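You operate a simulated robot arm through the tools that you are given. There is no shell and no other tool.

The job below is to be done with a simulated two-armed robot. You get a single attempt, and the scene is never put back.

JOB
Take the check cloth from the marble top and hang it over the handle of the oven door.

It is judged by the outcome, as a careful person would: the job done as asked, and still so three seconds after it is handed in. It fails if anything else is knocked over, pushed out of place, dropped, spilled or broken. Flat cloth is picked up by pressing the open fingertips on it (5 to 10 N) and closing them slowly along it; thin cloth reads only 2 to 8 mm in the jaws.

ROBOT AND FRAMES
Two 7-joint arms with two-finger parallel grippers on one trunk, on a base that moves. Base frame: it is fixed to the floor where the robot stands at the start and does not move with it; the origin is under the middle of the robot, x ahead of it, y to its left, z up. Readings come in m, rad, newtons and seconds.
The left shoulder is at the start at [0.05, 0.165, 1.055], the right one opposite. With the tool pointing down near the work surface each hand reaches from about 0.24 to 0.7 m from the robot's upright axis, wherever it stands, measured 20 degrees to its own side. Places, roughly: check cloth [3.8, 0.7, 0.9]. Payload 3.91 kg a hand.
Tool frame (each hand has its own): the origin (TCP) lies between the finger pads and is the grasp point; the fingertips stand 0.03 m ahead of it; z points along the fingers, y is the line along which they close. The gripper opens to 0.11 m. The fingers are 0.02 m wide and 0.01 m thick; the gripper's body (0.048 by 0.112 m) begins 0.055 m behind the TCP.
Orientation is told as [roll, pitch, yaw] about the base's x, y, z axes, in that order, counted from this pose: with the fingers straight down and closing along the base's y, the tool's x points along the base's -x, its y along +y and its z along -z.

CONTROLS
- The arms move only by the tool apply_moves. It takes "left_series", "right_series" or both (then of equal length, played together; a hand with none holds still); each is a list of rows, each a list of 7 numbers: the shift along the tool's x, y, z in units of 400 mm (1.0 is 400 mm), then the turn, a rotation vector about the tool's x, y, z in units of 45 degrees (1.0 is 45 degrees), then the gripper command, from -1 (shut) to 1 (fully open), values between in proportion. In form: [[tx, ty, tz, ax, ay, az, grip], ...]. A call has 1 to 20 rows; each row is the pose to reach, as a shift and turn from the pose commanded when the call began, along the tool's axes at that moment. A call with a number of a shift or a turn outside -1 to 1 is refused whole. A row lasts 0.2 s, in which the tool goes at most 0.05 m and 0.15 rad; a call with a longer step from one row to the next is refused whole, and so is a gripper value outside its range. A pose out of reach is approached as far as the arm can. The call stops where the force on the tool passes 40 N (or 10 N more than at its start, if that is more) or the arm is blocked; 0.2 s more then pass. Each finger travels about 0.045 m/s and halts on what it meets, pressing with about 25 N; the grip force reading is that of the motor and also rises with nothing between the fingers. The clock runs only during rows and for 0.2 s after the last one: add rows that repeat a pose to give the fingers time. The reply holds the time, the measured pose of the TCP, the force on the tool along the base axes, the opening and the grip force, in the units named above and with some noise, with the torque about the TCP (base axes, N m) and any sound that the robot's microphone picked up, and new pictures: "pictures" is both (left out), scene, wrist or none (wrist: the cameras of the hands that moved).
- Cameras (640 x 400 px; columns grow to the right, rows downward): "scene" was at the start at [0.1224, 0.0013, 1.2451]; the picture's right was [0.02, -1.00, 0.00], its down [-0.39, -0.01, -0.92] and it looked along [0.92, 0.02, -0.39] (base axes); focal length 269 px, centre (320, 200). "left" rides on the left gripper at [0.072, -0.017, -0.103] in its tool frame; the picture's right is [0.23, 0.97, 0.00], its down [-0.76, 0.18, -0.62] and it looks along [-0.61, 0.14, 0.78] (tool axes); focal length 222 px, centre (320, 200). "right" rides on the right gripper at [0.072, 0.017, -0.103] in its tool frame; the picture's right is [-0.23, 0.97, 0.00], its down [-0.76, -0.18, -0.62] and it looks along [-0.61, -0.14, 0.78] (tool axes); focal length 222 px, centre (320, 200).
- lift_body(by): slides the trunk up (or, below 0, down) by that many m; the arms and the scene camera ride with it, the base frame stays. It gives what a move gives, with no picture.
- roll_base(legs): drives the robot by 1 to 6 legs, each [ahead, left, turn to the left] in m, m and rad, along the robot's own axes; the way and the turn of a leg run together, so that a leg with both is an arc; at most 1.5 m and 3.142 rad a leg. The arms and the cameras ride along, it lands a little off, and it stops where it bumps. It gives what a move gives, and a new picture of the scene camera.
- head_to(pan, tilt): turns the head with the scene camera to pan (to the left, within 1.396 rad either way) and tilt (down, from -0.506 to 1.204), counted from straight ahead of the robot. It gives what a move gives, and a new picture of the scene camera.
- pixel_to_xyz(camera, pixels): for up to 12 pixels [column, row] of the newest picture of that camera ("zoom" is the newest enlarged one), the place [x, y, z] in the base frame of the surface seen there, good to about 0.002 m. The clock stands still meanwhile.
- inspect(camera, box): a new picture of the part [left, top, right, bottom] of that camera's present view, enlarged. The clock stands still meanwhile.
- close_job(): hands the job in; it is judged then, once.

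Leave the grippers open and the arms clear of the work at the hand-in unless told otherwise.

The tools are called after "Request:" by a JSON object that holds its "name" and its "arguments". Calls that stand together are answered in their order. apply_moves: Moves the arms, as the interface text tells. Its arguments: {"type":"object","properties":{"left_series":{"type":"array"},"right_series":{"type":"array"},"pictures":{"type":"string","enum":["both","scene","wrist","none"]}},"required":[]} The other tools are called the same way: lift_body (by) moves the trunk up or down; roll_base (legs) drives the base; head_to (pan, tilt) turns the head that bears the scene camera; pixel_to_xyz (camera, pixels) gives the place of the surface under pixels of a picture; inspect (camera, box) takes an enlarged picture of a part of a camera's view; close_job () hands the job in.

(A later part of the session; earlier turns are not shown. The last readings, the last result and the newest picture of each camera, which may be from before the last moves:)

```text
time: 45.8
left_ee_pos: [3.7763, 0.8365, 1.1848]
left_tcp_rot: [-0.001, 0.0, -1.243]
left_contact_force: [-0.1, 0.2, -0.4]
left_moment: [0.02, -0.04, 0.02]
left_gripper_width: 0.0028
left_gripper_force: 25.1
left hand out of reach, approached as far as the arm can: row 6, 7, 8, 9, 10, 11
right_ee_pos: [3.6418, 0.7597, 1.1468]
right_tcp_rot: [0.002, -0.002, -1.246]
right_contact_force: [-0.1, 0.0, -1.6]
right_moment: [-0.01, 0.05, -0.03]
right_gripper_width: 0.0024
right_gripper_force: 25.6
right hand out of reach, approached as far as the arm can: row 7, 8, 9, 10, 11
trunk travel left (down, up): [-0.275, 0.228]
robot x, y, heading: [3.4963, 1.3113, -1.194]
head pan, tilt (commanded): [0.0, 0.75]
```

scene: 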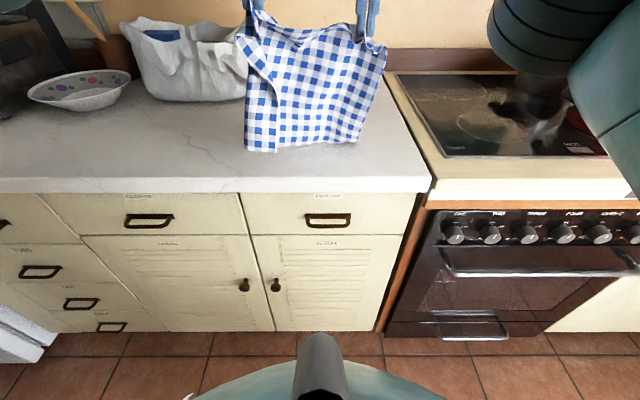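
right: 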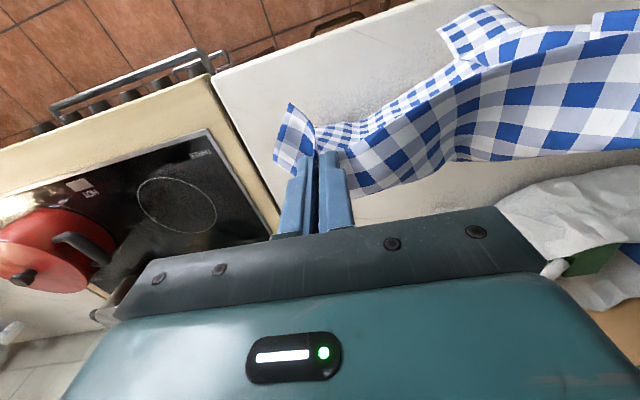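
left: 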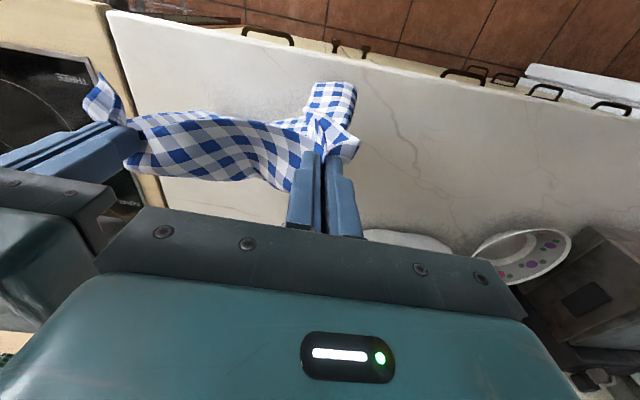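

The cloth hangs free from both hands, but the arms are at the edge of their reach (left z 1.185, right 1.147). I'll draw both hands 0.16 m back toward me and 0.05 m down from the commanded height, into easy reach and off the counter.

Request:
{"name": "apply_moves", "arguments": {"left_series": [[0.04, 0, 0.0125, 0, 0, 0, -1], [0.08, 0, 0.025, 0, 0, 0, -1], [0.12, 0, 0.0375, 0, 0, 0, -1], [0.16, 0, 0.05, 0, 0, 0, -1], [0.2, 0, 0.0625, 0, 0, 0, -1], [0.24, 0, 0.075, 0, 0, 0, -1], [0.28, 0, 0.0875, 0, 0, 0, -1], [0.32, 0, 0.1, 0, 0, 0, -1], [0.36, 0, 0.1125, 0, 0, 0, -1], [0.4, 0, 0.125, 0, 0, 0, -1], [0.4, 0, 0.125, 0, 0, 0, -1]], "right_series": [[0.04, 0, 0.0125, 0, 0, 0, -1], [0.08, 0, 0.025, 0, 0, 0, -1], [0.12, 0, 0.0375, 0, 0, 0, -1], [0.16, 0, 0.05, 0, 0, 0, -1], [0.2, 0, 0.0625, 0, 0, 0, -1], [0.24, 0, 0.075, 0, 0, 0, -1], [0.28, 0, 0.0875, 0, 0, 0, -1], [0.32, 0, 0.1, 0, 0, 0, -1], [0.36, 0, 0.1125, 0, 0, 0, -1], [0.4, 0, 0.125, 0, 0, 0, -1], [0.4, 0, 0.125, 0, 0, 0, -1]], "pictures": "both"}}

```text
time: 48.2
left_ee_pos: [3.7291, 0.9863, 1.1345]
left_tcp_rot: [0.0, 0.0, -1.245]
left_contact_force: [0.4, 0.8, -0.2]
left_moment: [0.01, -0.03, 0.06]
left_gripper_width: 0.0027
left_gripper_force: 24.6
right_ee_pos: [3.5904, 0.9114, 1.0984]
right_tcp_rot: [0.001, 0.0, -1.248]
right_contact_force: [-0.1, 0.6, 0.1]
right_moment: [0.01, 0.01, -0.01]
right_gripper_width: 0.0022
right_gripper_force: 25.1
trunk travel left (down, up): [-0.275, 0.228]
robot x, y, heading: [3.4943, 1.3097, -1.191]
head pan, tilt (commanded): [0.0, 0.75]
```

scene: 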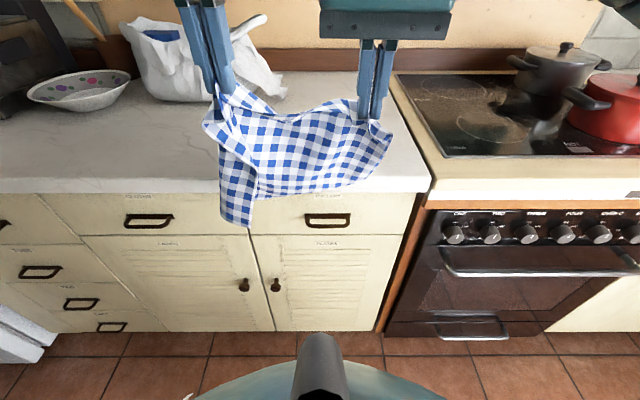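
right: 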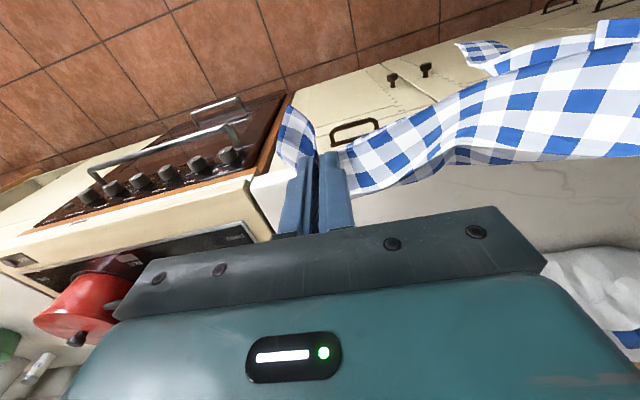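
left: 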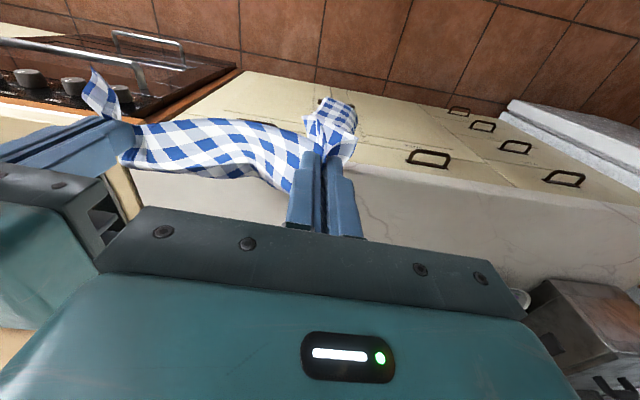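

The cloth hangs from both hands in front of the counter; commanded poses follow the reached ones. I'll look closer at how it hangs before levelling the hands.

Request:
{"name": "inspect", "arguments": {"camera": "scene", "box": [180, 50, 420, 240]}}

```text
2.11 times, centred on (300, 145) of scene
```

zoom: 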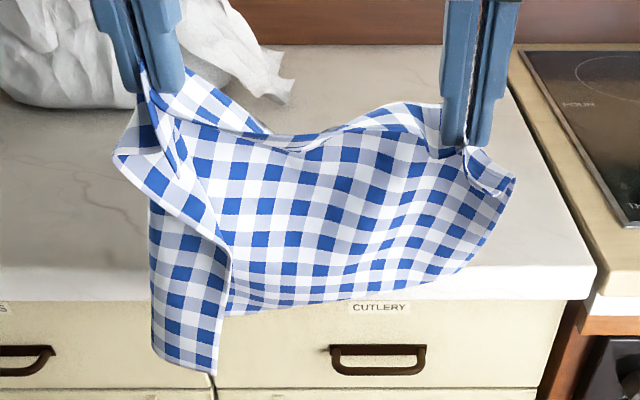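

The cloth hangs mostly flat with a small left flap folded forward. I'll level both hands to z 1.115, put them on one line parallel to the oven, square them to the bar and spread them about 2 cm to take up the sag.

Request:
{"name": "apply_moves", "arguments": {"left_series": [[-0.005, 0.006, 0.012, 0, 0, -0.018, -1], [-0.01, 0.012, 0.024, 0, 0, -0.037, -1], [-0.015, 0.018, 0.036, 0, 0, -0.055, -1], [-0.0198, 0.025, 0.0488, 0, 0, -0.074, -1], [-0.0198, 0.025, 0.0488, 0, 0, -0.074, -1]], "right_series": [[0.005, -0.006, -0.01, 0, 0, -0.018, -1], [0.01, -0.013, -0.02, 0, 0, -0.037, -1], [0.015, -0.019, -0.031, 0, 0, -0.055, -1], [0.0207, -0.026, -0.0415, 0, 0, -0.074, -1], [0.0207, -0.026, -0.0415, 0, 0, -0.074, -1]], "pictures": "both"}}

Request:
{"name": "inspect", "arguments": {"camera": "scene", "box": [180, 50, 420, 240]}}

```text
time: 49.4
left_ee_pos: [3.7413, 0.9808, 1.1182]
left_tcp_rot: [0.0, 0.0, -1.186]
left_contact_force: [-0.2, -0.3, -0.8]
left_moment: [0.01, -0.01, 0.0]
left_gripper_width: 0.0029
left_gripper_force: 25.4
right_ee_pos: [3.5811, 0.9179, 1.1151]
right_tcp_rot: [0.002, 0.001, -1.189]
right_contact_force: [-0.1, 0.4, 0.1]
right_moment: [0.0, 0.0, -0.07]
right_gripper_width: 0.0023
right_gripper_force: 24.7
trunk travel left (down, up): [-0.275, 0.228]
robot x, y, heading: [3.4899, 1.3107, -1.192]
head pan, tilt (commanded): [0.0, 0.75]
```

scene: 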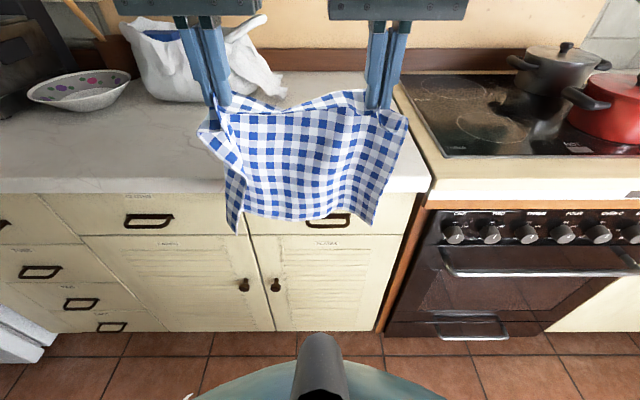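
right: 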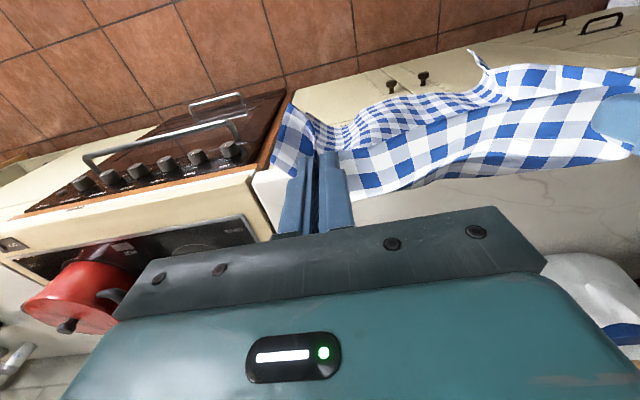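
left: 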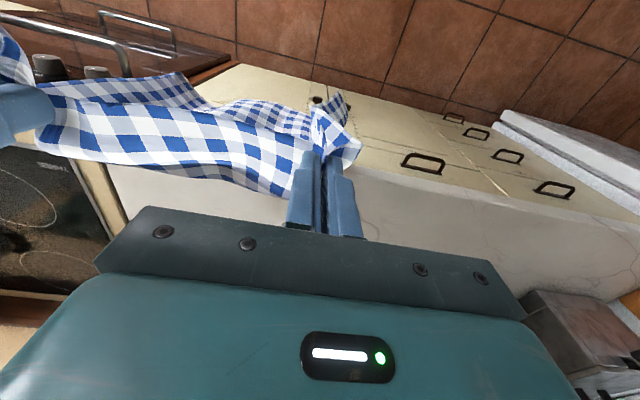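

```text
2.11 times, centred on (300, 145) of scene
```

zoom: 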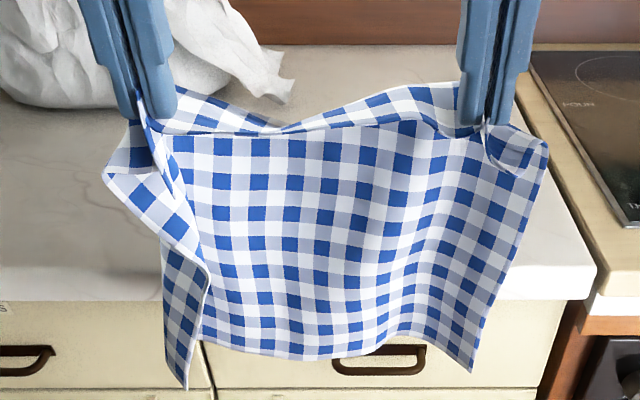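

The cloth now hangs nice and flat. I'll read the height of its lower edge and of the fold at the hands.

Request:
{"name": "pixel_to_xyz", "arguments": {"camera": "zoom", "pixels": [[300, 350], [420, 335], [470, 366], [186, 382], [215, 340], [300, 150], [300, 250], [440, 250], [400, 100], [180, 200], [540, 150], [115, 185]]}}

```text
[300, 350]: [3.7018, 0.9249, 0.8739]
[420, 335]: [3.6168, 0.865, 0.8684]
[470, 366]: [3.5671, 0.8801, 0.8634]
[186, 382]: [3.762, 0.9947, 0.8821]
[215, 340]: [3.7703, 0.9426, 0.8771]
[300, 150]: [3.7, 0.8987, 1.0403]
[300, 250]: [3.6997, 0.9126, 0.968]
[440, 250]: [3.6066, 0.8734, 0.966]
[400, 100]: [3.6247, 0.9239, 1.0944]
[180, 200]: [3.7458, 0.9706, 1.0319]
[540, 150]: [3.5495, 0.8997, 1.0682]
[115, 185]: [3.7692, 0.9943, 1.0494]
```

The lower edge hangs about 0.245 m below the TCPs (z 0.865-0.88) and the middle still bows about 5 cm backward, so there's slack between the hands. I'll spread the hands a further 3 cm to flatten it, watching the force.

Request:
{"name": "apply_moves", "arguments": {"left_series": [[0, 0.0094, 0, 0, 0, 0, -1], [0, 0.0188, 0, 0, 0, 0, -1], [0, 0.0281, 0, 0, 0, 0, -1], [0, 0.0375, 0, 0, 0, 0, -1], [0, 0.0375, 0, 0, 0, 0, -1]], "right_series": [[0, -0.0094, 0, 0, 0, 0, -1], [0, -0.0188, 0, 0, 0, 0, -1], [0, -0.0281, 0, 0, 0, 0, -1], [0, -0.0375, 0, 0, 0, 0, -1], [0, -0.0375, 0, 0, 0, 0, -1]], "pictures": "scene"}}

Request:
{"name": "inspect", "arguments": {"camera": "scene", "box": [180, 50, 420, 240]}}

```text
time: 50.6
left_ee_pos: [3.7522, 0.9849, 1.118]
left_tcp_rot: [-0.012, -0.004, -1.191]
left_contact_force: [-28.2, -13.4, -0.3]
left_moment: [-0.37, 0.87, -0.02]
left_gripper_width: 0.0028
left_gripper_force: 24.7
right_ee_pos: [3.5682, 0.9128, 1.115]
right_tcp_rot: [0.011, -0.001, -1.186]
right_contact_force: [28.3, 13.5, -0.5]
right_moment: [0.41, -0.78, 0.43]
right_gripper_width: 0.0063
right_gripper_force: 25.1
trunk travel left (down, up): [-0.275, 0.228]
robot x, y, heading: [3.4894, 1.3103, -1.193]
head pan, tilt (commanded): [0.0, 0.75]
```

scene: 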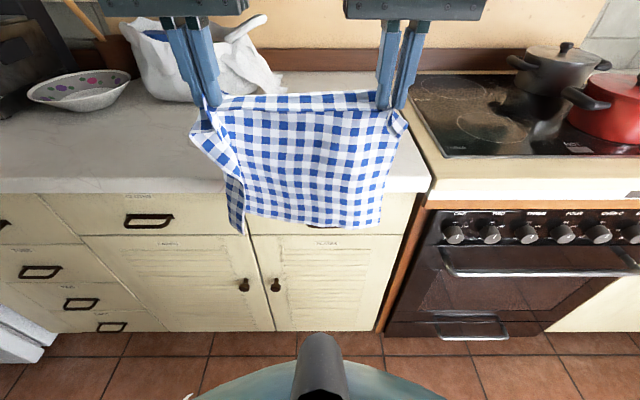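

```text
2.11 times, centred on (300, 145) of scene
```

zoom: 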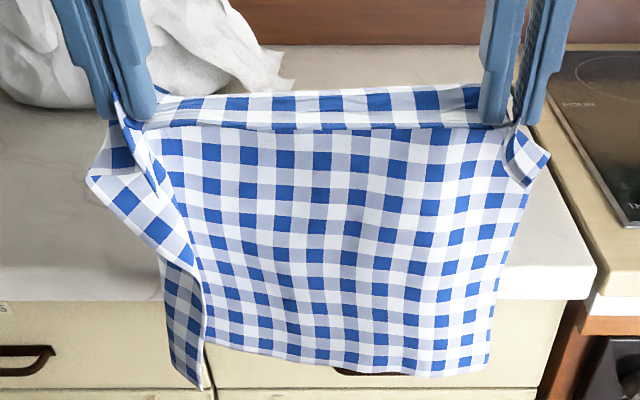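

Now it's taut, and 31 N pull is too much. I'll relax by 5 mm on each side.

Request:
{"name": "apply_moves", "arguments": {"left_series": [[0, -0.0065, 0, 0, 0, 0, -1], [0, -0.0125, 0, 0, 0, 0, -1], [0, -0.0125, 0, 0, 0, 0, -1]], "right_series": [[0, 0.0065, 0, 0, 0, 0, -1], [0, 0.0125, 0, 0, 0, 0, -1], [0, 0.0125, 0, 0, 0, 0, -1]], "pictures": "both"}}

Request:
{"name": "inspect", "arguments": {"camera": "scene", "box": [180, 50, 420, 240]}}

```text
time: 51.4
left_ee_pos: [3.7488, 0.983, 1.1164]
left_tcp_rot: [-0.003, -0.003, -1.186]
left_contact_force: [-16.5, -7.5, 0.2]
left_moment: [-0.23, 0.5, -0.04]
left_gripper_width: 0.0025
left_gripper_force: 25.5
right_ee_pos: [3.5712, 0.9132, 1.114]
right_tcp_rot: [0.005, -0.001, -1.19]
right_contact_force: [15.9, 8.0, -0.5]
right_moment: [0.19, -0.43, 0.24]
right_gripper_width: 0.0031
right_gripper_force: 24.6
trunk travel left (down, up): [-0.275, 0.228]
robot x, y, heading: [3.4929, 1.3124, -1.195]
head pan, tilt (commanded): [0.0, 0.75]
```

scene: 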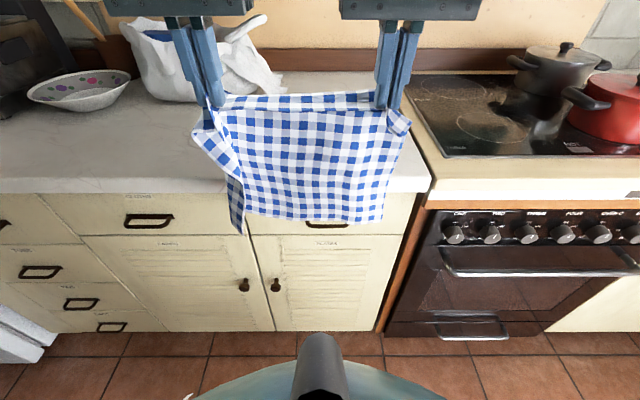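
right: 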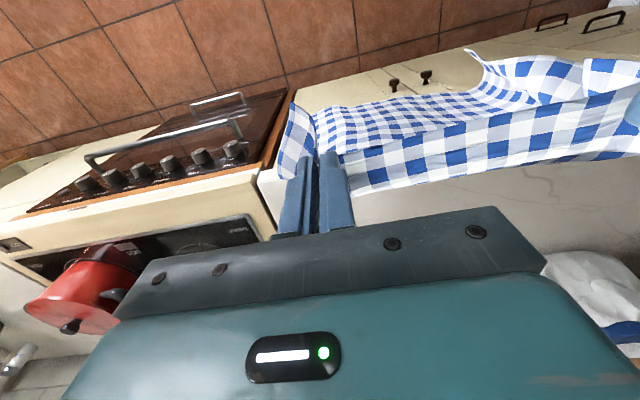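
left: 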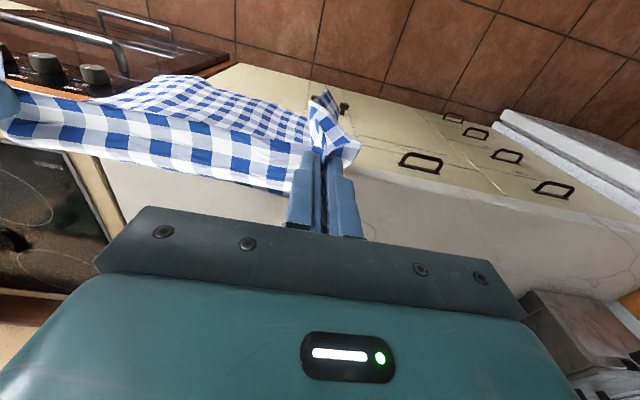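

```text
2.11 times, centred on (300, 145) of scene
```

zoom: 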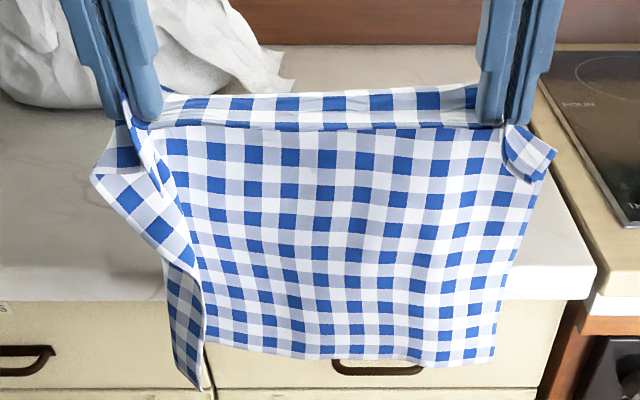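

Still 17 N of tension. I'll relax another 3.5 mm per side.

Request:
{"name": "apply_moves", "arguments": {"left_series": [[0, -0.0045, 0, 0, 0, 0, -1], [0, -0.009, 0, 0, 0, 0, -1], [0, -0.009, 0, 0, 0, 0, -1]], "right_series": [[0, 0.0045, 0, 0, 0, 0, -1], [0, 0.009, 0, 0, 0, 0, -1], [0, 0.009, 0, 0, 0, 0, -1]], "pictures": "none"}}

Request:
{"name": "inspect", "arguments": {"camera": "scene", "box": [180, 50, 420, 240]}}

Request:
{"name": "pixel_to_xyz", "arguments": {"camera": "zoom", "pixels": [[260, 345], [340, 350], [400, 355], [480, 355], [200, 385], [215, 335], [300, 160], [400, 160], [450, 250], [300, 250], [110, 180], [535, 175]]}}

```text
time: 52.2
left_ee_pos: [3.7462, 0.983, 1.1175]
left_tcp_rot: [0.001, -0.002, -1.188]
left_contact_force: [-5.3, -2.0, 0.6]
left_moment: [-0.06, 0.15, -0.05]
left_gripper_width: 0.0026
left_gripper_force: 25.0
right_ee_pos: [3.5745, 0.9153, 1.1163]
right_tcp_rot: [0.0, 0.0, -1.191]
right_contact_force: [5.7, 2.8, -0.3]
right_moment: [0.1, -0.08, 0.11]
right_gripper_width: 0.0025
right_gripper_force: 24.8
trunk travel left (down, up): [-0.275, 0.228]
robot x, y, heading: [3.4907, 1.3091, -1.191]
head pan, tilt (commanded): [0.0, 0.75]
```

```text
2.11 times, centred on (300, 145) of scene
```

zoom: 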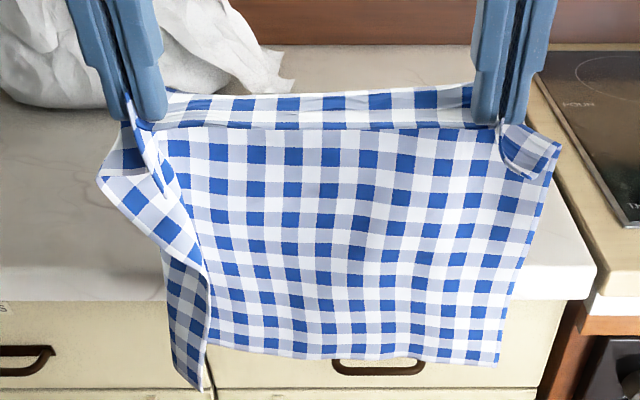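

```text
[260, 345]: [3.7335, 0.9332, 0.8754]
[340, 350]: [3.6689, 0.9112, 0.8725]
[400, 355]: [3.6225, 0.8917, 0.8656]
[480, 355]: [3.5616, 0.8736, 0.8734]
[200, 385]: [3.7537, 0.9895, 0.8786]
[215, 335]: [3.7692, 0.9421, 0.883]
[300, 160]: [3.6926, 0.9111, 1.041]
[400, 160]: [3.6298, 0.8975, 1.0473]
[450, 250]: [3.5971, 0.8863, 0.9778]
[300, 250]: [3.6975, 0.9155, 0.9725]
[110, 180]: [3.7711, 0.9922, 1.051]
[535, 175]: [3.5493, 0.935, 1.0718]
```

The sheet is now flat and plumb with about 6 N tension; the main sheet hangs 4 cm behind the hands, at a depth where I can aim it into the gap behind the bar. Only the left strip sticks out toward me as a 5 cm wing (zoom tip (200, 385)). I'll turn the left hand 0.4 rad outward about the vertical to swing that wing flat.

Request:
{"name": "apply_moves", "arguments": {"left_series": [[0, 0, 0, 0, 0, 0.1, -1], [0, 0, 0, 0, 0, 0.2, -1], [0, 0, 0, 0, 0, 0.3, -1], [0, 0, 0, 0, 0, 0.4, -1], [0, 0, 0, 0, 0, 0.51, -1], [0, 0, 0, 0, 0, 0.51, -1], [0, 0, 0, 0, 0, 0.51, -1]], "pictures": "none"}}

Request:
{"name": "inspect", "arguments": {"camera": "scene", "box": [180, 50, 420, 240]}}

```text
time: 53.8
left_ee_pos: [3.7461, 0.9817, 1.1172]
left_tcp_rot: [0.0, 0.001, -1.587]
left_contact_force: [-6.2, -3.5, -0.2]
left_moment: [-0.14, 0.19, 0.12]
left_gripper_width: 0.0024
left_gripper_force: 25.0
right_ee_pos: [3.5749, 0.916, 1.115]
right_tcp_rot: [0.002, 0.003, -1.189]
right_contact_force: [5.7, 4.3, -0.4]
right_moment: [0.08, -0.17, 0.08]
right_gripper_width: 0.0024
right_gripper_force: 25.5
trunk travel left (down, up): [-0.275, 0.228]
robot x, y, heading: [3.4947, 1.3116, -1.192]
head pan, tilt (commanded): [0.0, 0.75]
```

```text
2.11 times, centred on (300, 145) of scene
```

zoom: 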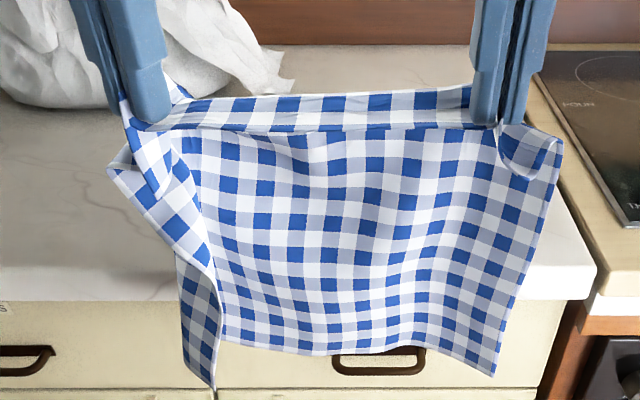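

Turning outward didn't flatten the wing and added ripples. I'll turn the left hand back past square by 0.3 rad the other way, to see whether the wing lays itself flat against the sheet.

Request:
{"name": "apply_moves", "arguments": {"left_series": [[0, 0, 0, 0, 0, -0.15, -1], [0, 0, 0, 0, 0, -0.3, -1], [0, 0, 0, 0, 0, -0.45, -1], [0, 0, 0, 0, 0, -0.6, -1], [0, 0, 0, 0, 0, -0.75, -1], [0, 0, 0, 0, 0, -0.9, -1], [0, 0, 0, 0, 0, -0.9, -1], [0, 0, 0, 0, 0, -0.9, -1]], "pictures": "none"}}

Request:
{"name": "inspect", "arguments": {"camera": "scene", "box": [180, 50, 420, 240]}}

```text
time: 55.6
left_ee_pos: [3.7452, 0.9825, 1.1171]
left_tcp_rot: [-0.003, -0.002, -0.881]
left_contact_force: [-4.7, -2.4, 0.6]
left_moment: [-0.04, 0.16, -0.11]
left_gripper_width: 0.0028
left_gripper_force: 25.0
right_ee_pos: [3.5753, 0.9162, 1.1157]
right_tcp_rot: [0.002, 0.001, -1.188]
right_contact_force: [3.9, 2.5, -0.9]
right_moment: [0.04, -0.12, 0.12]
right_gripper_width: 0.0026
right_gripper_force: 25.1
trunk travel left (down, up): [-0.275, 0.228]
robot x, y, heading: [3.4929, 1.3103, -1.191]
head pan, tilt (commanded): [0.0, 0.75]
```

```text
2.11 times, centred on (300, 145) of scene
```

zoom: 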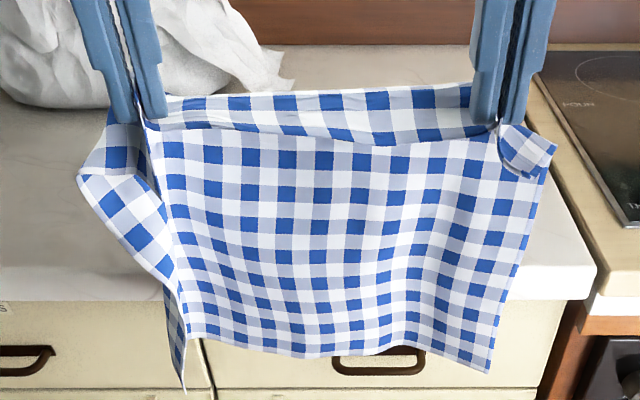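

The wing's upper part has swung out to the left. I'll measure the wing's tip and fold line to see how far it still stands out.

Request:
{"name": "pixel_to_xyz", "arguments": {"camera": "zoom", "pixels": [[182, 380], [172, 320], [192, 330], [84, 178], [130, 230], [165, 280], [300, 345], [480, 360], [420, 330], [300, 160], [430, 160], [180, 250]]}}

```text
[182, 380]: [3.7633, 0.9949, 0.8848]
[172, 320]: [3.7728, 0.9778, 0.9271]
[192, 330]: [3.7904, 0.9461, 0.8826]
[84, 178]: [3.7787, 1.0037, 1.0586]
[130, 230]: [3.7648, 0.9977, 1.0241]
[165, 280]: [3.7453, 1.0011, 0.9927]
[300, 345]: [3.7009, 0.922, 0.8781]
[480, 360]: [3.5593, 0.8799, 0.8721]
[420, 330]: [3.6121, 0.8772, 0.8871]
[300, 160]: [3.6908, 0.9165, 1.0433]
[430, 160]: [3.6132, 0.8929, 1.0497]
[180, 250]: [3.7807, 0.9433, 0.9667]
```

The wing still stands 5.5 cm out from its fold line, so yaw doesn't help. I'll square the left hand again, then try tilting both hands 0.4 rad (fingertips toward me), which should bring the sheet in under the hands and level with the wing.

Request:
{"name": "apply_moves", "arguments": {"left_series": [[0, 0, 0, 0, 0, 0.13, -1], [0, 0, 0, 0, 0, 0.26, -1], [0, 0, 0, 0, 0, 0.39, -1], [0, 0, 0, 0, 0, 0.39, -1]], "pictures": "none"}}

Request:
{"name": "apply_moves", "arguments": {"left_series": [[0, 0, 0, 0, 0.1, 0, -1], [0, 0, 0, 0, 0.2, 0, -1], [0, 0, 0, 0, 0.3, 0, -1], [0, 0, 0, 0, 0.4, 0, -1], [0, 0, 0, 0, 0.51, 0, -1], [0, 0, 0, 0, 0.51, 0, -1], [0, 0, 0, 0, 0.51, 0, -1]], "right_series": [[0, 0, 0, 0, 0.1, 0, -1], [0, 0, 0, 0, 0.2, 0, -1], [0, 0, 0, 0, 0.3, 0, -1], [0, 0, 0, 0, 0.4, 0, -1], [0, 0, 0, 0, 0.51, 0, -1], [0, 0, 0, 0, 0.51, 0, -1], [0, 0, 0, 0, 0.51, 0, -1]], "pictures": "none"}}

Request:
{"name": "inspect", "arguments": {"camera": "scene", "box": [180, 50, 420, 240]}}

```text
time: 56.6
left_ee_pos: [3.7461, 0.9808, 1.1175]
left_tcp_rot: [0.0, -0.001, -1.188]
left_contact_force: [-3.2, -1.1, -0.3]
left_moment: [-0.04, 0.11, 0.02]
left_gripper_width: 0.0022
left_gripper_force: 24.7
right_ee_pos: [3.5756, 0.9147, 1.1164]
right_tcp_rot: [0.002, 0.001, -1.189]
right_contact_force: [4.0, 0.9, -0.2]
right_moment: [0.0, -0.08, 0.09]
right_gripper_width: 0.0024
right_gripper_force: 24.9
trunk travel left (down, up): [-0.275, 0.228]
robot x, y, heading: [3.4938, 1.3145, -1.191]
head pan, tilt (commanded): [0.0, 0.75]
```

```text
time: 58.2
left_ee_pos: [3.7454, 0.9829, 1.1164]
left_tcp_rot: [-0.002, 0.401, -1.189]
left_contact_force: [-3.4, -1.3, 1.5]
left_moment: [-0.03, 0.09, 0.06]
left_gripper_width: 0.0027
left_gripper_force: 25.3
right_ee_pos: [3.5762, 0.9156, 1.1152]
right_tcp_rot: [0.002, 0.399, -1.189]
right_contact_force: [2.6, 1.3, 0.5]
right_moment: [0.04, -0.08, 0.06]
right_gripper_width: 0.0024
right_gripper_force: 25.4
trunk travel left (down, up): [-0.275, 0.228]
robot x, y, heading: [3.4903, 1.3116, -1.194]
head pan, tilt (commanded): [0.0, 0.75]
```

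```text
2.11 times, centred on (300, 145) of scene
```

zoom: 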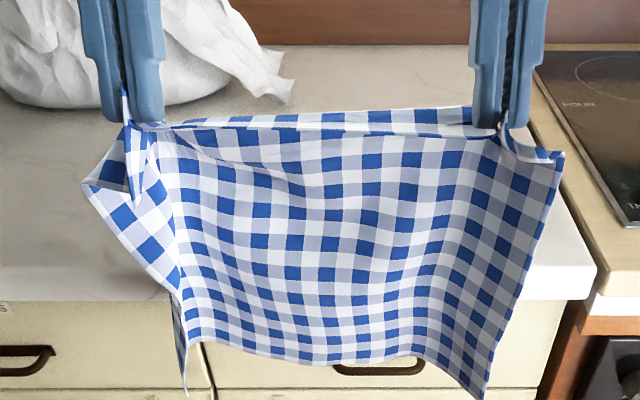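

The tilt changed the hang; both side edges seem to curve a bit forward now. I'll measure the depth of the lower edge.

Request:
{"name": "pixel_to_xyz", "arguments": {"camera": "zoom", "pixels": [[184, 380], [178, 320], [195, 335], [88, 188], [130, 240], [260, 345], [330, 355], [400, 345], [440, 360], [480, 392], [330, 200], [520, 280]]}}

```text
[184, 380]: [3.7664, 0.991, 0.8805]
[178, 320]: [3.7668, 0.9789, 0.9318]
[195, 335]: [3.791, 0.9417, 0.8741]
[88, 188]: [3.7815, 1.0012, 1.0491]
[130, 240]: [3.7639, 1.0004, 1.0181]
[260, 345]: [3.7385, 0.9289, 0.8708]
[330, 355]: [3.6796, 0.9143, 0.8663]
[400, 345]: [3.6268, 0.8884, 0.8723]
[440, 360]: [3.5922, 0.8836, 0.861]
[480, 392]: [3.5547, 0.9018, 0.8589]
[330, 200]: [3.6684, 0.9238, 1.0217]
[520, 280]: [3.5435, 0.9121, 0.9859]
```

Tilting that way brought the right corner forward too, so it's the wrong way. I'll tilt both hands the other way, to 0.4 rad with fingertips toward the counter, and look again.

Request:
{"name": "apply_moves", "arguments": {"left_series": [[0, 0, 0, 0, -0.15, 0, -1], [0, 0, 0, 0, -0.3, 0, -1], [0, 0, 0, 0, -0.45, 0, -1], [0, 0, 0, 0, -0.6, 0, -1], [0, 0, 0, 0, -0.75, 0, -1], [0, 0, 0, 0, -0.9, 0, -1], [0, 0, 0, 0, -1.0, 0, -1], [0, 0, 0, 0, -1.0, 0, -1], [0, 0, 0, 0, -1.0, 0, -1]], "right_series": [[0, 0, 0, 0, -0.15, 0, -1], [0, 0, 0, 0, -0.3, 0, -1], [0, 0, 0, 0, -0.45, 0, -1], [0, 0, 0, 0, -0.6, 0, -1], [0, 0, 0, 0, -0.75, 0, -1], [0, 0, 0, 0, -0.9, 0, -1], [0, 0, 0, 0, -1.0, 0, -1], [0, 0, 0, 0, -1.0, 0, -1], [0, 0, 0, 0, -1.0, 0, -1]], "pictures": "none"}}

Request:
{"name": "inspect", "arguments": {"camera": "scene", "box": [180, 50, 420, 240]}}

```text
time: 60.2
left_ee_pos: [3.7442, 0.9824, 1.1173]
left_tcp_rot: [-0.001, -0.387, -1.188]
left_contact_force: [-1.2, -1.3, -0.3]
left_moment: [-0.04, 0.03, -0.04]
left_gripper_width: 0.0028
left_gripper_force: 25.2
right_ee_pos: [3.5756, 0.9166, 1.1144]
right_tcp_rot: [0.001, -0.386, -1.192]
right_contact_force: [1.9, -0.2, -0.1]
right_moment: [0.02, -0.03, 0.04]
right_gripper_width: 0.0023
right_gripper_force: 25.3
trunk travel left (down, up): [-0.275, 0.228]
robot x, y, heading: [3.4908, 1.3134, -1.193]
head pan, tilt (commanded): [0.0, 0.75]
```

```text
2.11 times, centred on (300, 145) of scene
```

zoom: 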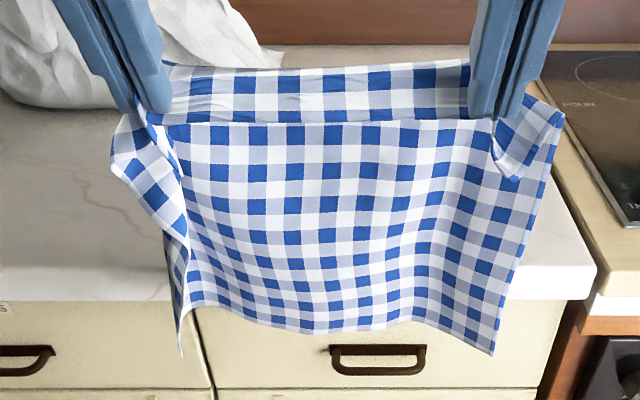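

The left wing looks much narrower now. I'll measure again.

Request:
{"name": "pixel_to_xyz", "arguments": {"camera": "zoom", "pixels": [[181, 350], [178, 280], [195, 300], [118, 170], [150, 210], [260, 315], [330, 325], [400, 315], [440, 325], [488, 348], [330, 140], [510, 170]]}}

```text
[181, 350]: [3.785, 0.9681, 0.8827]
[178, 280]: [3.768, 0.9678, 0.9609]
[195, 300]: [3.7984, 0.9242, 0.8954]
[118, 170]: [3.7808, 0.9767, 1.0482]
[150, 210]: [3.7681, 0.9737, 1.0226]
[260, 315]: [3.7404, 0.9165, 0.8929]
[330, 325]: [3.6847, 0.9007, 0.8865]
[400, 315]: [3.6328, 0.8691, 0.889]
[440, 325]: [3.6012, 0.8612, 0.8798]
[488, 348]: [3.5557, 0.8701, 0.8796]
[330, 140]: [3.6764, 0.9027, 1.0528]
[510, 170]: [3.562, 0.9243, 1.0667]
```

With fingertips tilted toward the counter, the lower edge lies 3 to 7 cm behind the hands, and the tilted fingertips will clear the knobs. I'll keep this tilt and sidestep the base 0.56 m to the right, putting the cloth in front of the middle of the oven handle.

Request:
{"name": "roll_base", "arguments": {"legs": [[0, -0.56, 0]]}}

```text
time: 65.7
left_ee_pos: [3.2174, 0.7742, 1.1174]
left_tcp_rot: [-0.001, -0.385, -1.193]
left_contact_force: [-1.8, -1.6, -0.2]
left_moment: [0.0, 0.05, 0.0]
left_gripper_width: 0.0028
left_gripper_force: 25.2
right_ee_pos: [3.0481, 0.7094, 1.1146]
right_tcp_rot: [0.001, -0.386, -1.195]
right_contact_force: [1.0, 0.5, 0.1]
right_moment: [0.01, -0.03, 0.05]
right_gripper_width: 0.0023
right_gripper_force: 25.2
trunk travel left (down, up): [-0.275, 0.228]
robot x, y, heading: [2.9684, 1.1047, -1.196]
head pan, tilt (commanded): [0.0, 0.75]
```

scene: 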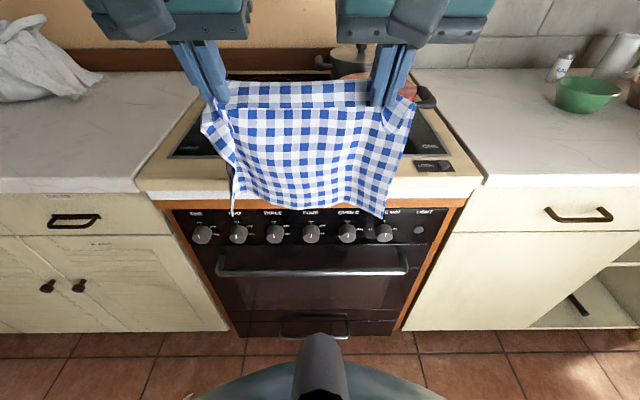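

The cloth now hangs in front of the oven, centred on the handle (bar from (217, 272) to (407, 272)). I'll zoom in and measure the bar, knobs and the counter edge exactly here.

Request:
{"name": "inspect", "arguments": {"camera": "scene", "box": [190, 180, 430, 330]}}

Request:
{"name": "pixel_to_xyz", "arguments": {"camera": "zoom", "pixels": [[100, 243], [200, 243], [320, 243], [450, 243], [540, 240], [320, 236], [320, 250], [320, 225], [72, 225], [570, 222], [325, 135], [325, 160]]}}

Request:
{"name": "pixel_to_xyz", "arguments": {"camera": "scene", "pixels": [[170, 187], [455, 187], [220, 195], [430, 195], [237, 235], [383, 233], [234, 213], [383, 215], [300, 205], [355, 50], [425, 95], [340, 62]]}}

```text
2.67 times, centred on (310, 255) of scene
```

zoom: 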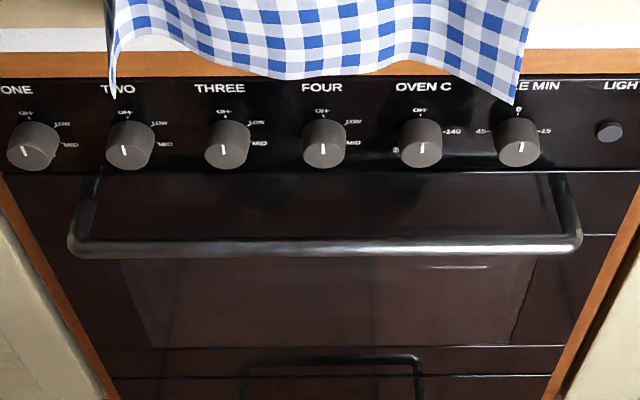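

```text
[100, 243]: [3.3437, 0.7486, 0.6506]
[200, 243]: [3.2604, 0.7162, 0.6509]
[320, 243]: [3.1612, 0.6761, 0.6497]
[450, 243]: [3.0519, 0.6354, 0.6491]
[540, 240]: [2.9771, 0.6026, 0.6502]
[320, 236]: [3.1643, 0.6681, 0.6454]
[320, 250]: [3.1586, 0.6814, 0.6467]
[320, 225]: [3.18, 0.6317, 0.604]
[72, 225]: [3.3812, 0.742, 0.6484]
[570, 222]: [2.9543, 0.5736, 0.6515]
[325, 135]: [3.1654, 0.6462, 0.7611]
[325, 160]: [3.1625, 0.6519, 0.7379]
```

```text
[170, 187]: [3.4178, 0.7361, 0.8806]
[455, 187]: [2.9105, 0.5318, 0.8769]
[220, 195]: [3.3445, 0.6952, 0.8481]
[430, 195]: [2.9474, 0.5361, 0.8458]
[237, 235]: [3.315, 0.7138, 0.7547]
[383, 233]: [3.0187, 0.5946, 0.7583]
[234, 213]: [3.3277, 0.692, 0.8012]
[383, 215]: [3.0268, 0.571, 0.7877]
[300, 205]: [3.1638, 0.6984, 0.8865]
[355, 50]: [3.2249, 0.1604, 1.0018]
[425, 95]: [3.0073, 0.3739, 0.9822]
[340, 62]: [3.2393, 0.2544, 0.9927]
```

Bar: centre at about 2 cm diameter, top z 0.651, back face 3.7 cm off the door; knob fronts stand 2.6 cm off the panel. The cloth's lower edge must come down in front of the knobs, just above the bar, before I push it back behind the bar. I'll lower the trunk by 0.15 m first (lower edge to about z 0.73).

Request:
{"name": "lift_body", "arguments": {"by": -0.15}}

Request:
{"name": "inspect", "arguments": {"camera": "scene", "box": [160, 100, 460, 300]}}

```text
time: 67.4
left_ee_pos: [3.2187, 0.7751, 0.9679]
left_tcp_rot: [-0.004, -0.385, -1.192]
left_contact_force: [-1.4, -1.0, 0.3]
left_moment: [-0.02, 0.02, -0.03]
left_gripper_width: 0.0028
left_gripper_force: 25.6
right_ee_pos: [3.0484, 0.7095, 0.9651]
right_tcp_rot: [0.002, -0.384, -1.196]
right_contact_force: [1.2, 0.4, -0.5]
right_moment: [0.03, -0.04, 0.02]
right_gripper_width: 0.0023
right_gripper_force: 25.5
trunk travel left (down, up): [-0.125, 0.378]
robot x, y, heading: [2.9701, 1.1043, -1.198]
head pan, tilt (commanded): [0.0, 0.75]
```

```text
2.00 times, centred on (310, 200) of scene
```

zoom: 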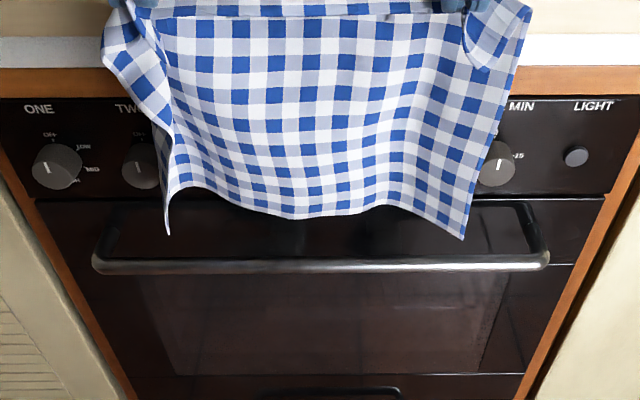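

The lower edge hangs just above and in front of the bar. I'll measure its points now.

Request:
{"name": "pixel_to_xyz", "arguments": {"camera": "zoom", "pixels": [[167, 228], [182, 186], [240, 202], [300, 213], [380, 200], [420, 208], [460, 232], [170, 150], [320, 265], [200, 265], [440, 262], [320, 60]]}}

```text
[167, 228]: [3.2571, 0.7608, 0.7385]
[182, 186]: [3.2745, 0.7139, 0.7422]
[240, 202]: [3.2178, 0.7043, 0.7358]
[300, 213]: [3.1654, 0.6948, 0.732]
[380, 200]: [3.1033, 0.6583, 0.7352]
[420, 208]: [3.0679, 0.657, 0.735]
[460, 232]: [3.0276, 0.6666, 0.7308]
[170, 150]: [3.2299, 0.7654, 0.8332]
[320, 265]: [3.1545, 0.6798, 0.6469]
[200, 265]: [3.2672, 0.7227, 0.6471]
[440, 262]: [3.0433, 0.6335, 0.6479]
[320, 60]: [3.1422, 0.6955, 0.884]
```

All points of the lower edge are at z 0.731-0.739, with the left tip and right corner 4 cm in front of the bar's back line. I'll lower the trunk another 0.06 m, so the lower edge is just above the bar (z about 0.675), then push back.

Request:
{"name": "lift_body", "arguments": {"by": -0.06}}

Request:
{"name": "head_to", "arguments": {"pan": 0.0, "tilt": 0.85}}

Request:
{"name": "inspect", "arguments": {"camera": "scene", "box": [160, 60, 460, 260]}}

```text
time: 68.4
left_ee_pos: [3.2174, 0.7746, 0.9072]
left_tcp_rot: [0.001, -0.385, -1.194]
left_contact_force: [-2.2, 0.1, 0.5]
left_moment: [-0.05, 0.0, -0.02]
left_gripper_width: 0.0026
left_gripper_force: 25.3
right_ee_pos: [3.0494, 0.7099, 0.905]
right_tcp_rot: [0.003, -0.385, -1.197]
right_contact_force: [1.3, 0.3, 0.0]
right_moment: [0.01, -0.03, 0.06]
right_gripper_width: 0.0028
right_gripper_force: 24.8
trunk travel left (down, up): [-0.065, 0.438]
robot x, y, heading: [2.9654, 1.1029, -1.2]
head pan, tilt (commanded): [0.0, 0.75]
```

```text
time: 69.1
left_ee_pos: [3.2185, 0.7745, 0.9068]
left_tcp_rot: [-0.001, -0.388, -1.193]
left_contact_force: [-2.5, -1.1, 0.0]
left_moment: [0.01, 0.06, -0.06]
left_gripper_width: 0.0023
left_gripper_force: 24.7
right_ee_pos: [3.0476, 0.7085, 0.9042]
right_tcp_rot: [0.002, -0.387, -1.199]
right_contact_force: [2.2, 1.0, -0.2]
right_moment: [0.02, 0.01, 0.01]
right_gripper_width: 0.0024
right_gripper_force: 25.1
trunk travel left (down, up): [-0.065, 0.438]
robot x, y, heading: [2.9676, 1.1026, -1.197]
head pan, tilt (commanded): [0.0, 0.85]
```

scene: 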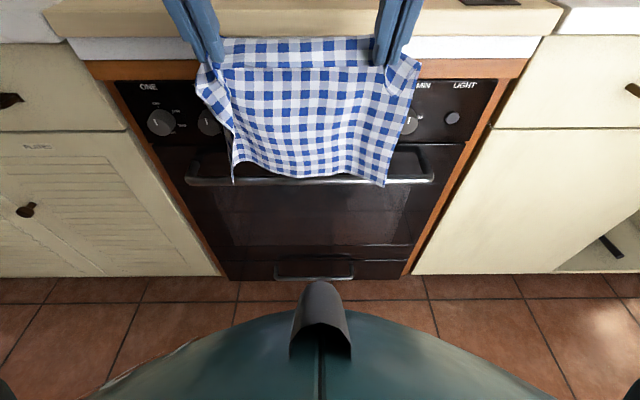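

```text
2.00 times, centred on (310, 160) of scene
```

zoom: 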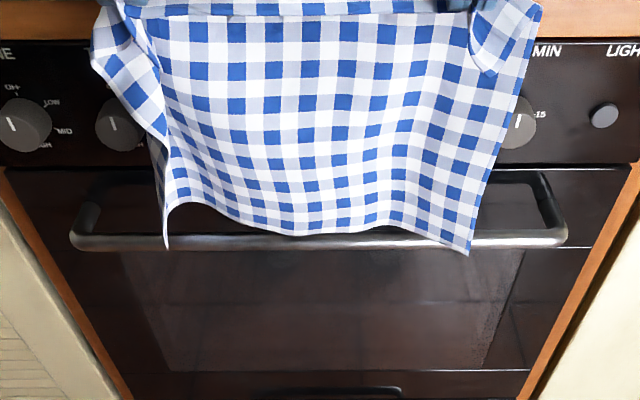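

The lower edge hangs about 2 cm above the bar and still in front of it. Now I push both hands 6.5 cm toward the oven at constant height, so that the lower edge passes over the bar to its rear.

Request:
{"name": "apply_moves", "arguments": {"left_series": [[-0.025, 0, 0.0102, 0, 0, 0, -1], [-0.05, 0, 0.0204, 0, 0, 0, -1], [-0.075, 0, 0.0306, 0, 0, 0, -1], [-0.1, 0, 0.0408, 0, 0, 0, -1], [-0.125, 0, 0.051, 0, 0, 0, -1], [-0.1505, 0, 0.0613, 0, 0, 0, -1], [-0.1505, 0, 0.0613, 0, 0, 0, -1], [-0.1505, 0, 0.0613, 0, 0, 0, -1]], "right_series": [[-0.025, 0, 0.0102, 0, 0, 0, -1], [-0.05, 0, 0.0204, 0, 0, 0, -1], [-0.075, 0, 0.0306, 0, 0, 0, -1], [-0.1, 0, 0.0408, 0, 0, 0, -1], [-0.125, 0, 0.051, 0, 0, 0, -1], [-0.1505, 0, 0.0613, 0, 0, 0, -1], [-0.1505, 0, 0.0613, 0, 0, 0, -1], [-0.1505, 0, 0.0613, 0, 0, 0, -1]], "pictures": "none"}}

Request:
{"name": "inspect", "arguments": {"camera": "scene", "box": [160, 60, 460, 260]}}

Request:
{"name": "pixel_to_xyz", "arguments": {"camera": "zoom", "pixels": [[170, 215], [185, 185], [240, 200], [300, 210], [380, 195], [420, 205], [465, 225], [320, 241], [200, 241], [440, 238], [320, 100], [480, 100]]}}

```text
time: 70.9
left_ee_pos: [3.2429, 0.7142, 0.906]
left_tcp_rot: [0.0, -0.386, -1.193]
left_contact_force: [-2.5, -0.6, -0.6]
left_moment: [-0.02, 0.08, -0.06]
left_gripper_width: 0.0028
left_gripper_force: 25.2
right_ee_pos: [3.0719, 0.6482, 0.9042]
right_tcp_rot: [0.001, -0.386, -1.197]
right_contact_force: [3.4, 1.1, -0.6]
right_moment: [0.03, -0.02, 0.07]
right_gripper_width: 0.0022
right_gripper_force: 24.9
trunk travel left (down, up): [-0.065, 0.438]
robot x, y, heading: [2.9649, 1.1025, -1.199]
head pan, tilt (commanded): [0.0, 0.85]
```

```text
2.00 times, centred on (310, 160) of scene
```

zoom: 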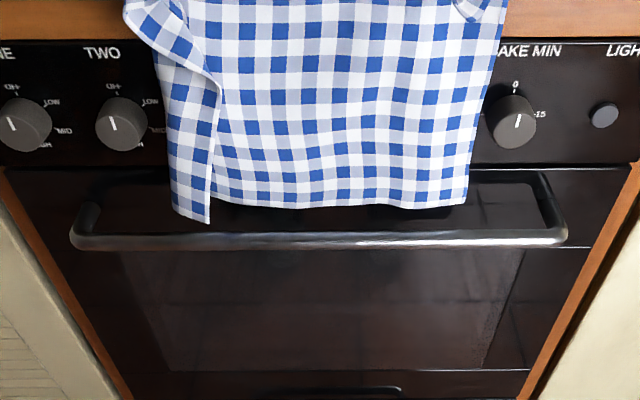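

```text
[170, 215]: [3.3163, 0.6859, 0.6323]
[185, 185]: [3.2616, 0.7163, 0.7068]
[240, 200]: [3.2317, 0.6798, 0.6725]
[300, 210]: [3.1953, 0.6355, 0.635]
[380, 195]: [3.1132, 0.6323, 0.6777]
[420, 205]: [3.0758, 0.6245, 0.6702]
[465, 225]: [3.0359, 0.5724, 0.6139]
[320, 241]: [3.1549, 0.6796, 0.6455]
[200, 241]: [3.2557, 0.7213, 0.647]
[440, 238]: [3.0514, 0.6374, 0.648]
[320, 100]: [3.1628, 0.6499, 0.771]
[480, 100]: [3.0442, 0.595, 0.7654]
```

The panel pressed the sheet flat and the wing folded flat too; the main lower edge is now at the knob-front depth, behind the bar's line. I'll check the wing's tip and the right corner.

Request:
{"name": "pixel_to_xyz", "arguments": {"camera": "zoom", "pixels": [[205, 219], [195, 212], [180, 206], [176, 190], [208, 180], [222, 195], [462, 198], [450, 203], [440, 190], [340, 202], [280, 203], [270, 150]]}}

```text
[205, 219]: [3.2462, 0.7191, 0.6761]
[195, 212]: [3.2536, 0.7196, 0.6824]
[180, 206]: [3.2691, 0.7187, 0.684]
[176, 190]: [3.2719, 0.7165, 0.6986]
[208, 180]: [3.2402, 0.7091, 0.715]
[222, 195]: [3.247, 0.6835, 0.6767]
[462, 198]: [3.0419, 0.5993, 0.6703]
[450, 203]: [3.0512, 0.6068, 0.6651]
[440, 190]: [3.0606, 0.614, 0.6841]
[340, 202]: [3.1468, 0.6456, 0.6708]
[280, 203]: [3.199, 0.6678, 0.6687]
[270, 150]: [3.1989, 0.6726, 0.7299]
```

Main sheet and right corner are about 12 mm behind the bar's rear face, but the folded wing at the left (bottom at zoom (205, 219)) is still right above the bar. There's about 2 cm left before the fingertips meet the hob edge, so I'll push both hands 1.6 cm further.

Request:
{"name": "apply_moves", "arguments": {"left_series": [[-0.012, 0, 0.005, 0, 0, 0, -1], [-0.025, 0, 0.01, 0, 0, 0, -1], [-0.037, 0, 0.0151, 0, 0, 0, -1], [-0.037, 0, 0.0151, 0, 0, 0, -1], [-0.037, 0, 0.0151, 0, 0, 0, -1]], "right_series": [[-0.012, 0, 0.005, 0, 0, 0, -1], [-0.025, 0, 0.01, 0, 0, 0, -1], [-0.037, 0, 0.0151, 0, 0, 0, -1], [-0.037, 0, 0.0151, 0, 0, 0, -1], [-0.037, 0, 0.0151, 0, 0, 0, -1]], "pictures": "none"}}

Request:
{"name": "inspect", "arguments": {"camera": "scene", "box": [160, 60, 460, 260]}}

Request:
{"name": "pixel_to_xyz", "arguments": {"camera": "zoom", "pixels": [[200, 212], [190, 205], [180, 200], [210, 205], [225, 195], [250, 195], [300, 200], [340, 198], [380, 190], [420, 195], [460, 195], [200, 170]]}}

```text
time: 72.1
left_ee_pos: [3.2482, 0.6998, 0.9062]
left_tcp_rot: [0.0, -0.385, -1.194]
left_contact_force: [-5.4, 7.4, -2.5]
left_moment: [0.18, 0.16, -0.07]
left_gripper_width: 0.0025
left_gripper_force: 25.2
right_ee_pos: [3.0781, 0.6343, 0.9048]
right_tcp_rot: [0.001, -0.385, -1.197]
right_contact_force: [3.0, 3.3, 0.4]
right_moment: [0.06, -0.03, 0.08]
right_gripper_width: 0.0023
right_gripper_force: 24.8
trunk travel left (down, up): [-0.065, 0.438]
robot x, y, heading: [2.9669, 1.1044, -1.198]
head pan, tilt (commanded): [0.0, 0.85]
```

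```text
2.00 times, centred on (310, 160) of scene
```

zoom: 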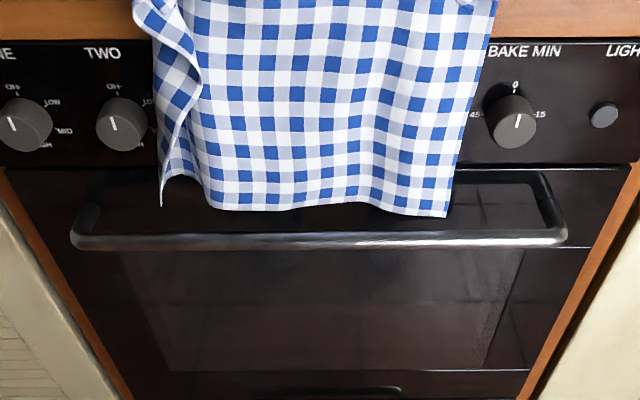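

```text
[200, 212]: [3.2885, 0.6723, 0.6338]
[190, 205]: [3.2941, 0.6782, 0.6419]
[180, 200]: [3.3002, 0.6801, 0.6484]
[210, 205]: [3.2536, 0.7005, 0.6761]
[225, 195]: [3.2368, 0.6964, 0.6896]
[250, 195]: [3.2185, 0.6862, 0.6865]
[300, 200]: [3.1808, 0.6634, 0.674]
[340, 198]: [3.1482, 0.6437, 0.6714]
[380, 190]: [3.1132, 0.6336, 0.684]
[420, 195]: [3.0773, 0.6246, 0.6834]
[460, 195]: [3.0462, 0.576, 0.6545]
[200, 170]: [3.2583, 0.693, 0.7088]
```

The wing has swung round and now hangs at the left edge (tip (161, 203)). I'll measure the exact lower edge points.

Request:
{"name": "pixel_to_xyz", "arguments": {"camera": "zoom", "pixels": [[162, 202], [166, 185], [185, 176], [205, 200], [222, 206], [260, 208], [330, 202], [360, 198], [400, 208], [430, 212], [445, 214], [450, 190]]}}

```text
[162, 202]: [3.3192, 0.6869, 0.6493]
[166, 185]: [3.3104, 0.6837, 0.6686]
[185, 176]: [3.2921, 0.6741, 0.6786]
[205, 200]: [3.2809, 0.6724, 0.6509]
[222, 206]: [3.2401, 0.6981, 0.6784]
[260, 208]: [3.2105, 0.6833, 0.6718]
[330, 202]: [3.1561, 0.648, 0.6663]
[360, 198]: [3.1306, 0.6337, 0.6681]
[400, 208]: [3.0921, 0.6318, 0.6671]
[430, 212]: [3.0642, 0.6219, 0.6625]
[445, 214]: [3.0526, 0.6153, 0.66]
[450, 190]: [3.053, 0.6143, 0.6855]
```

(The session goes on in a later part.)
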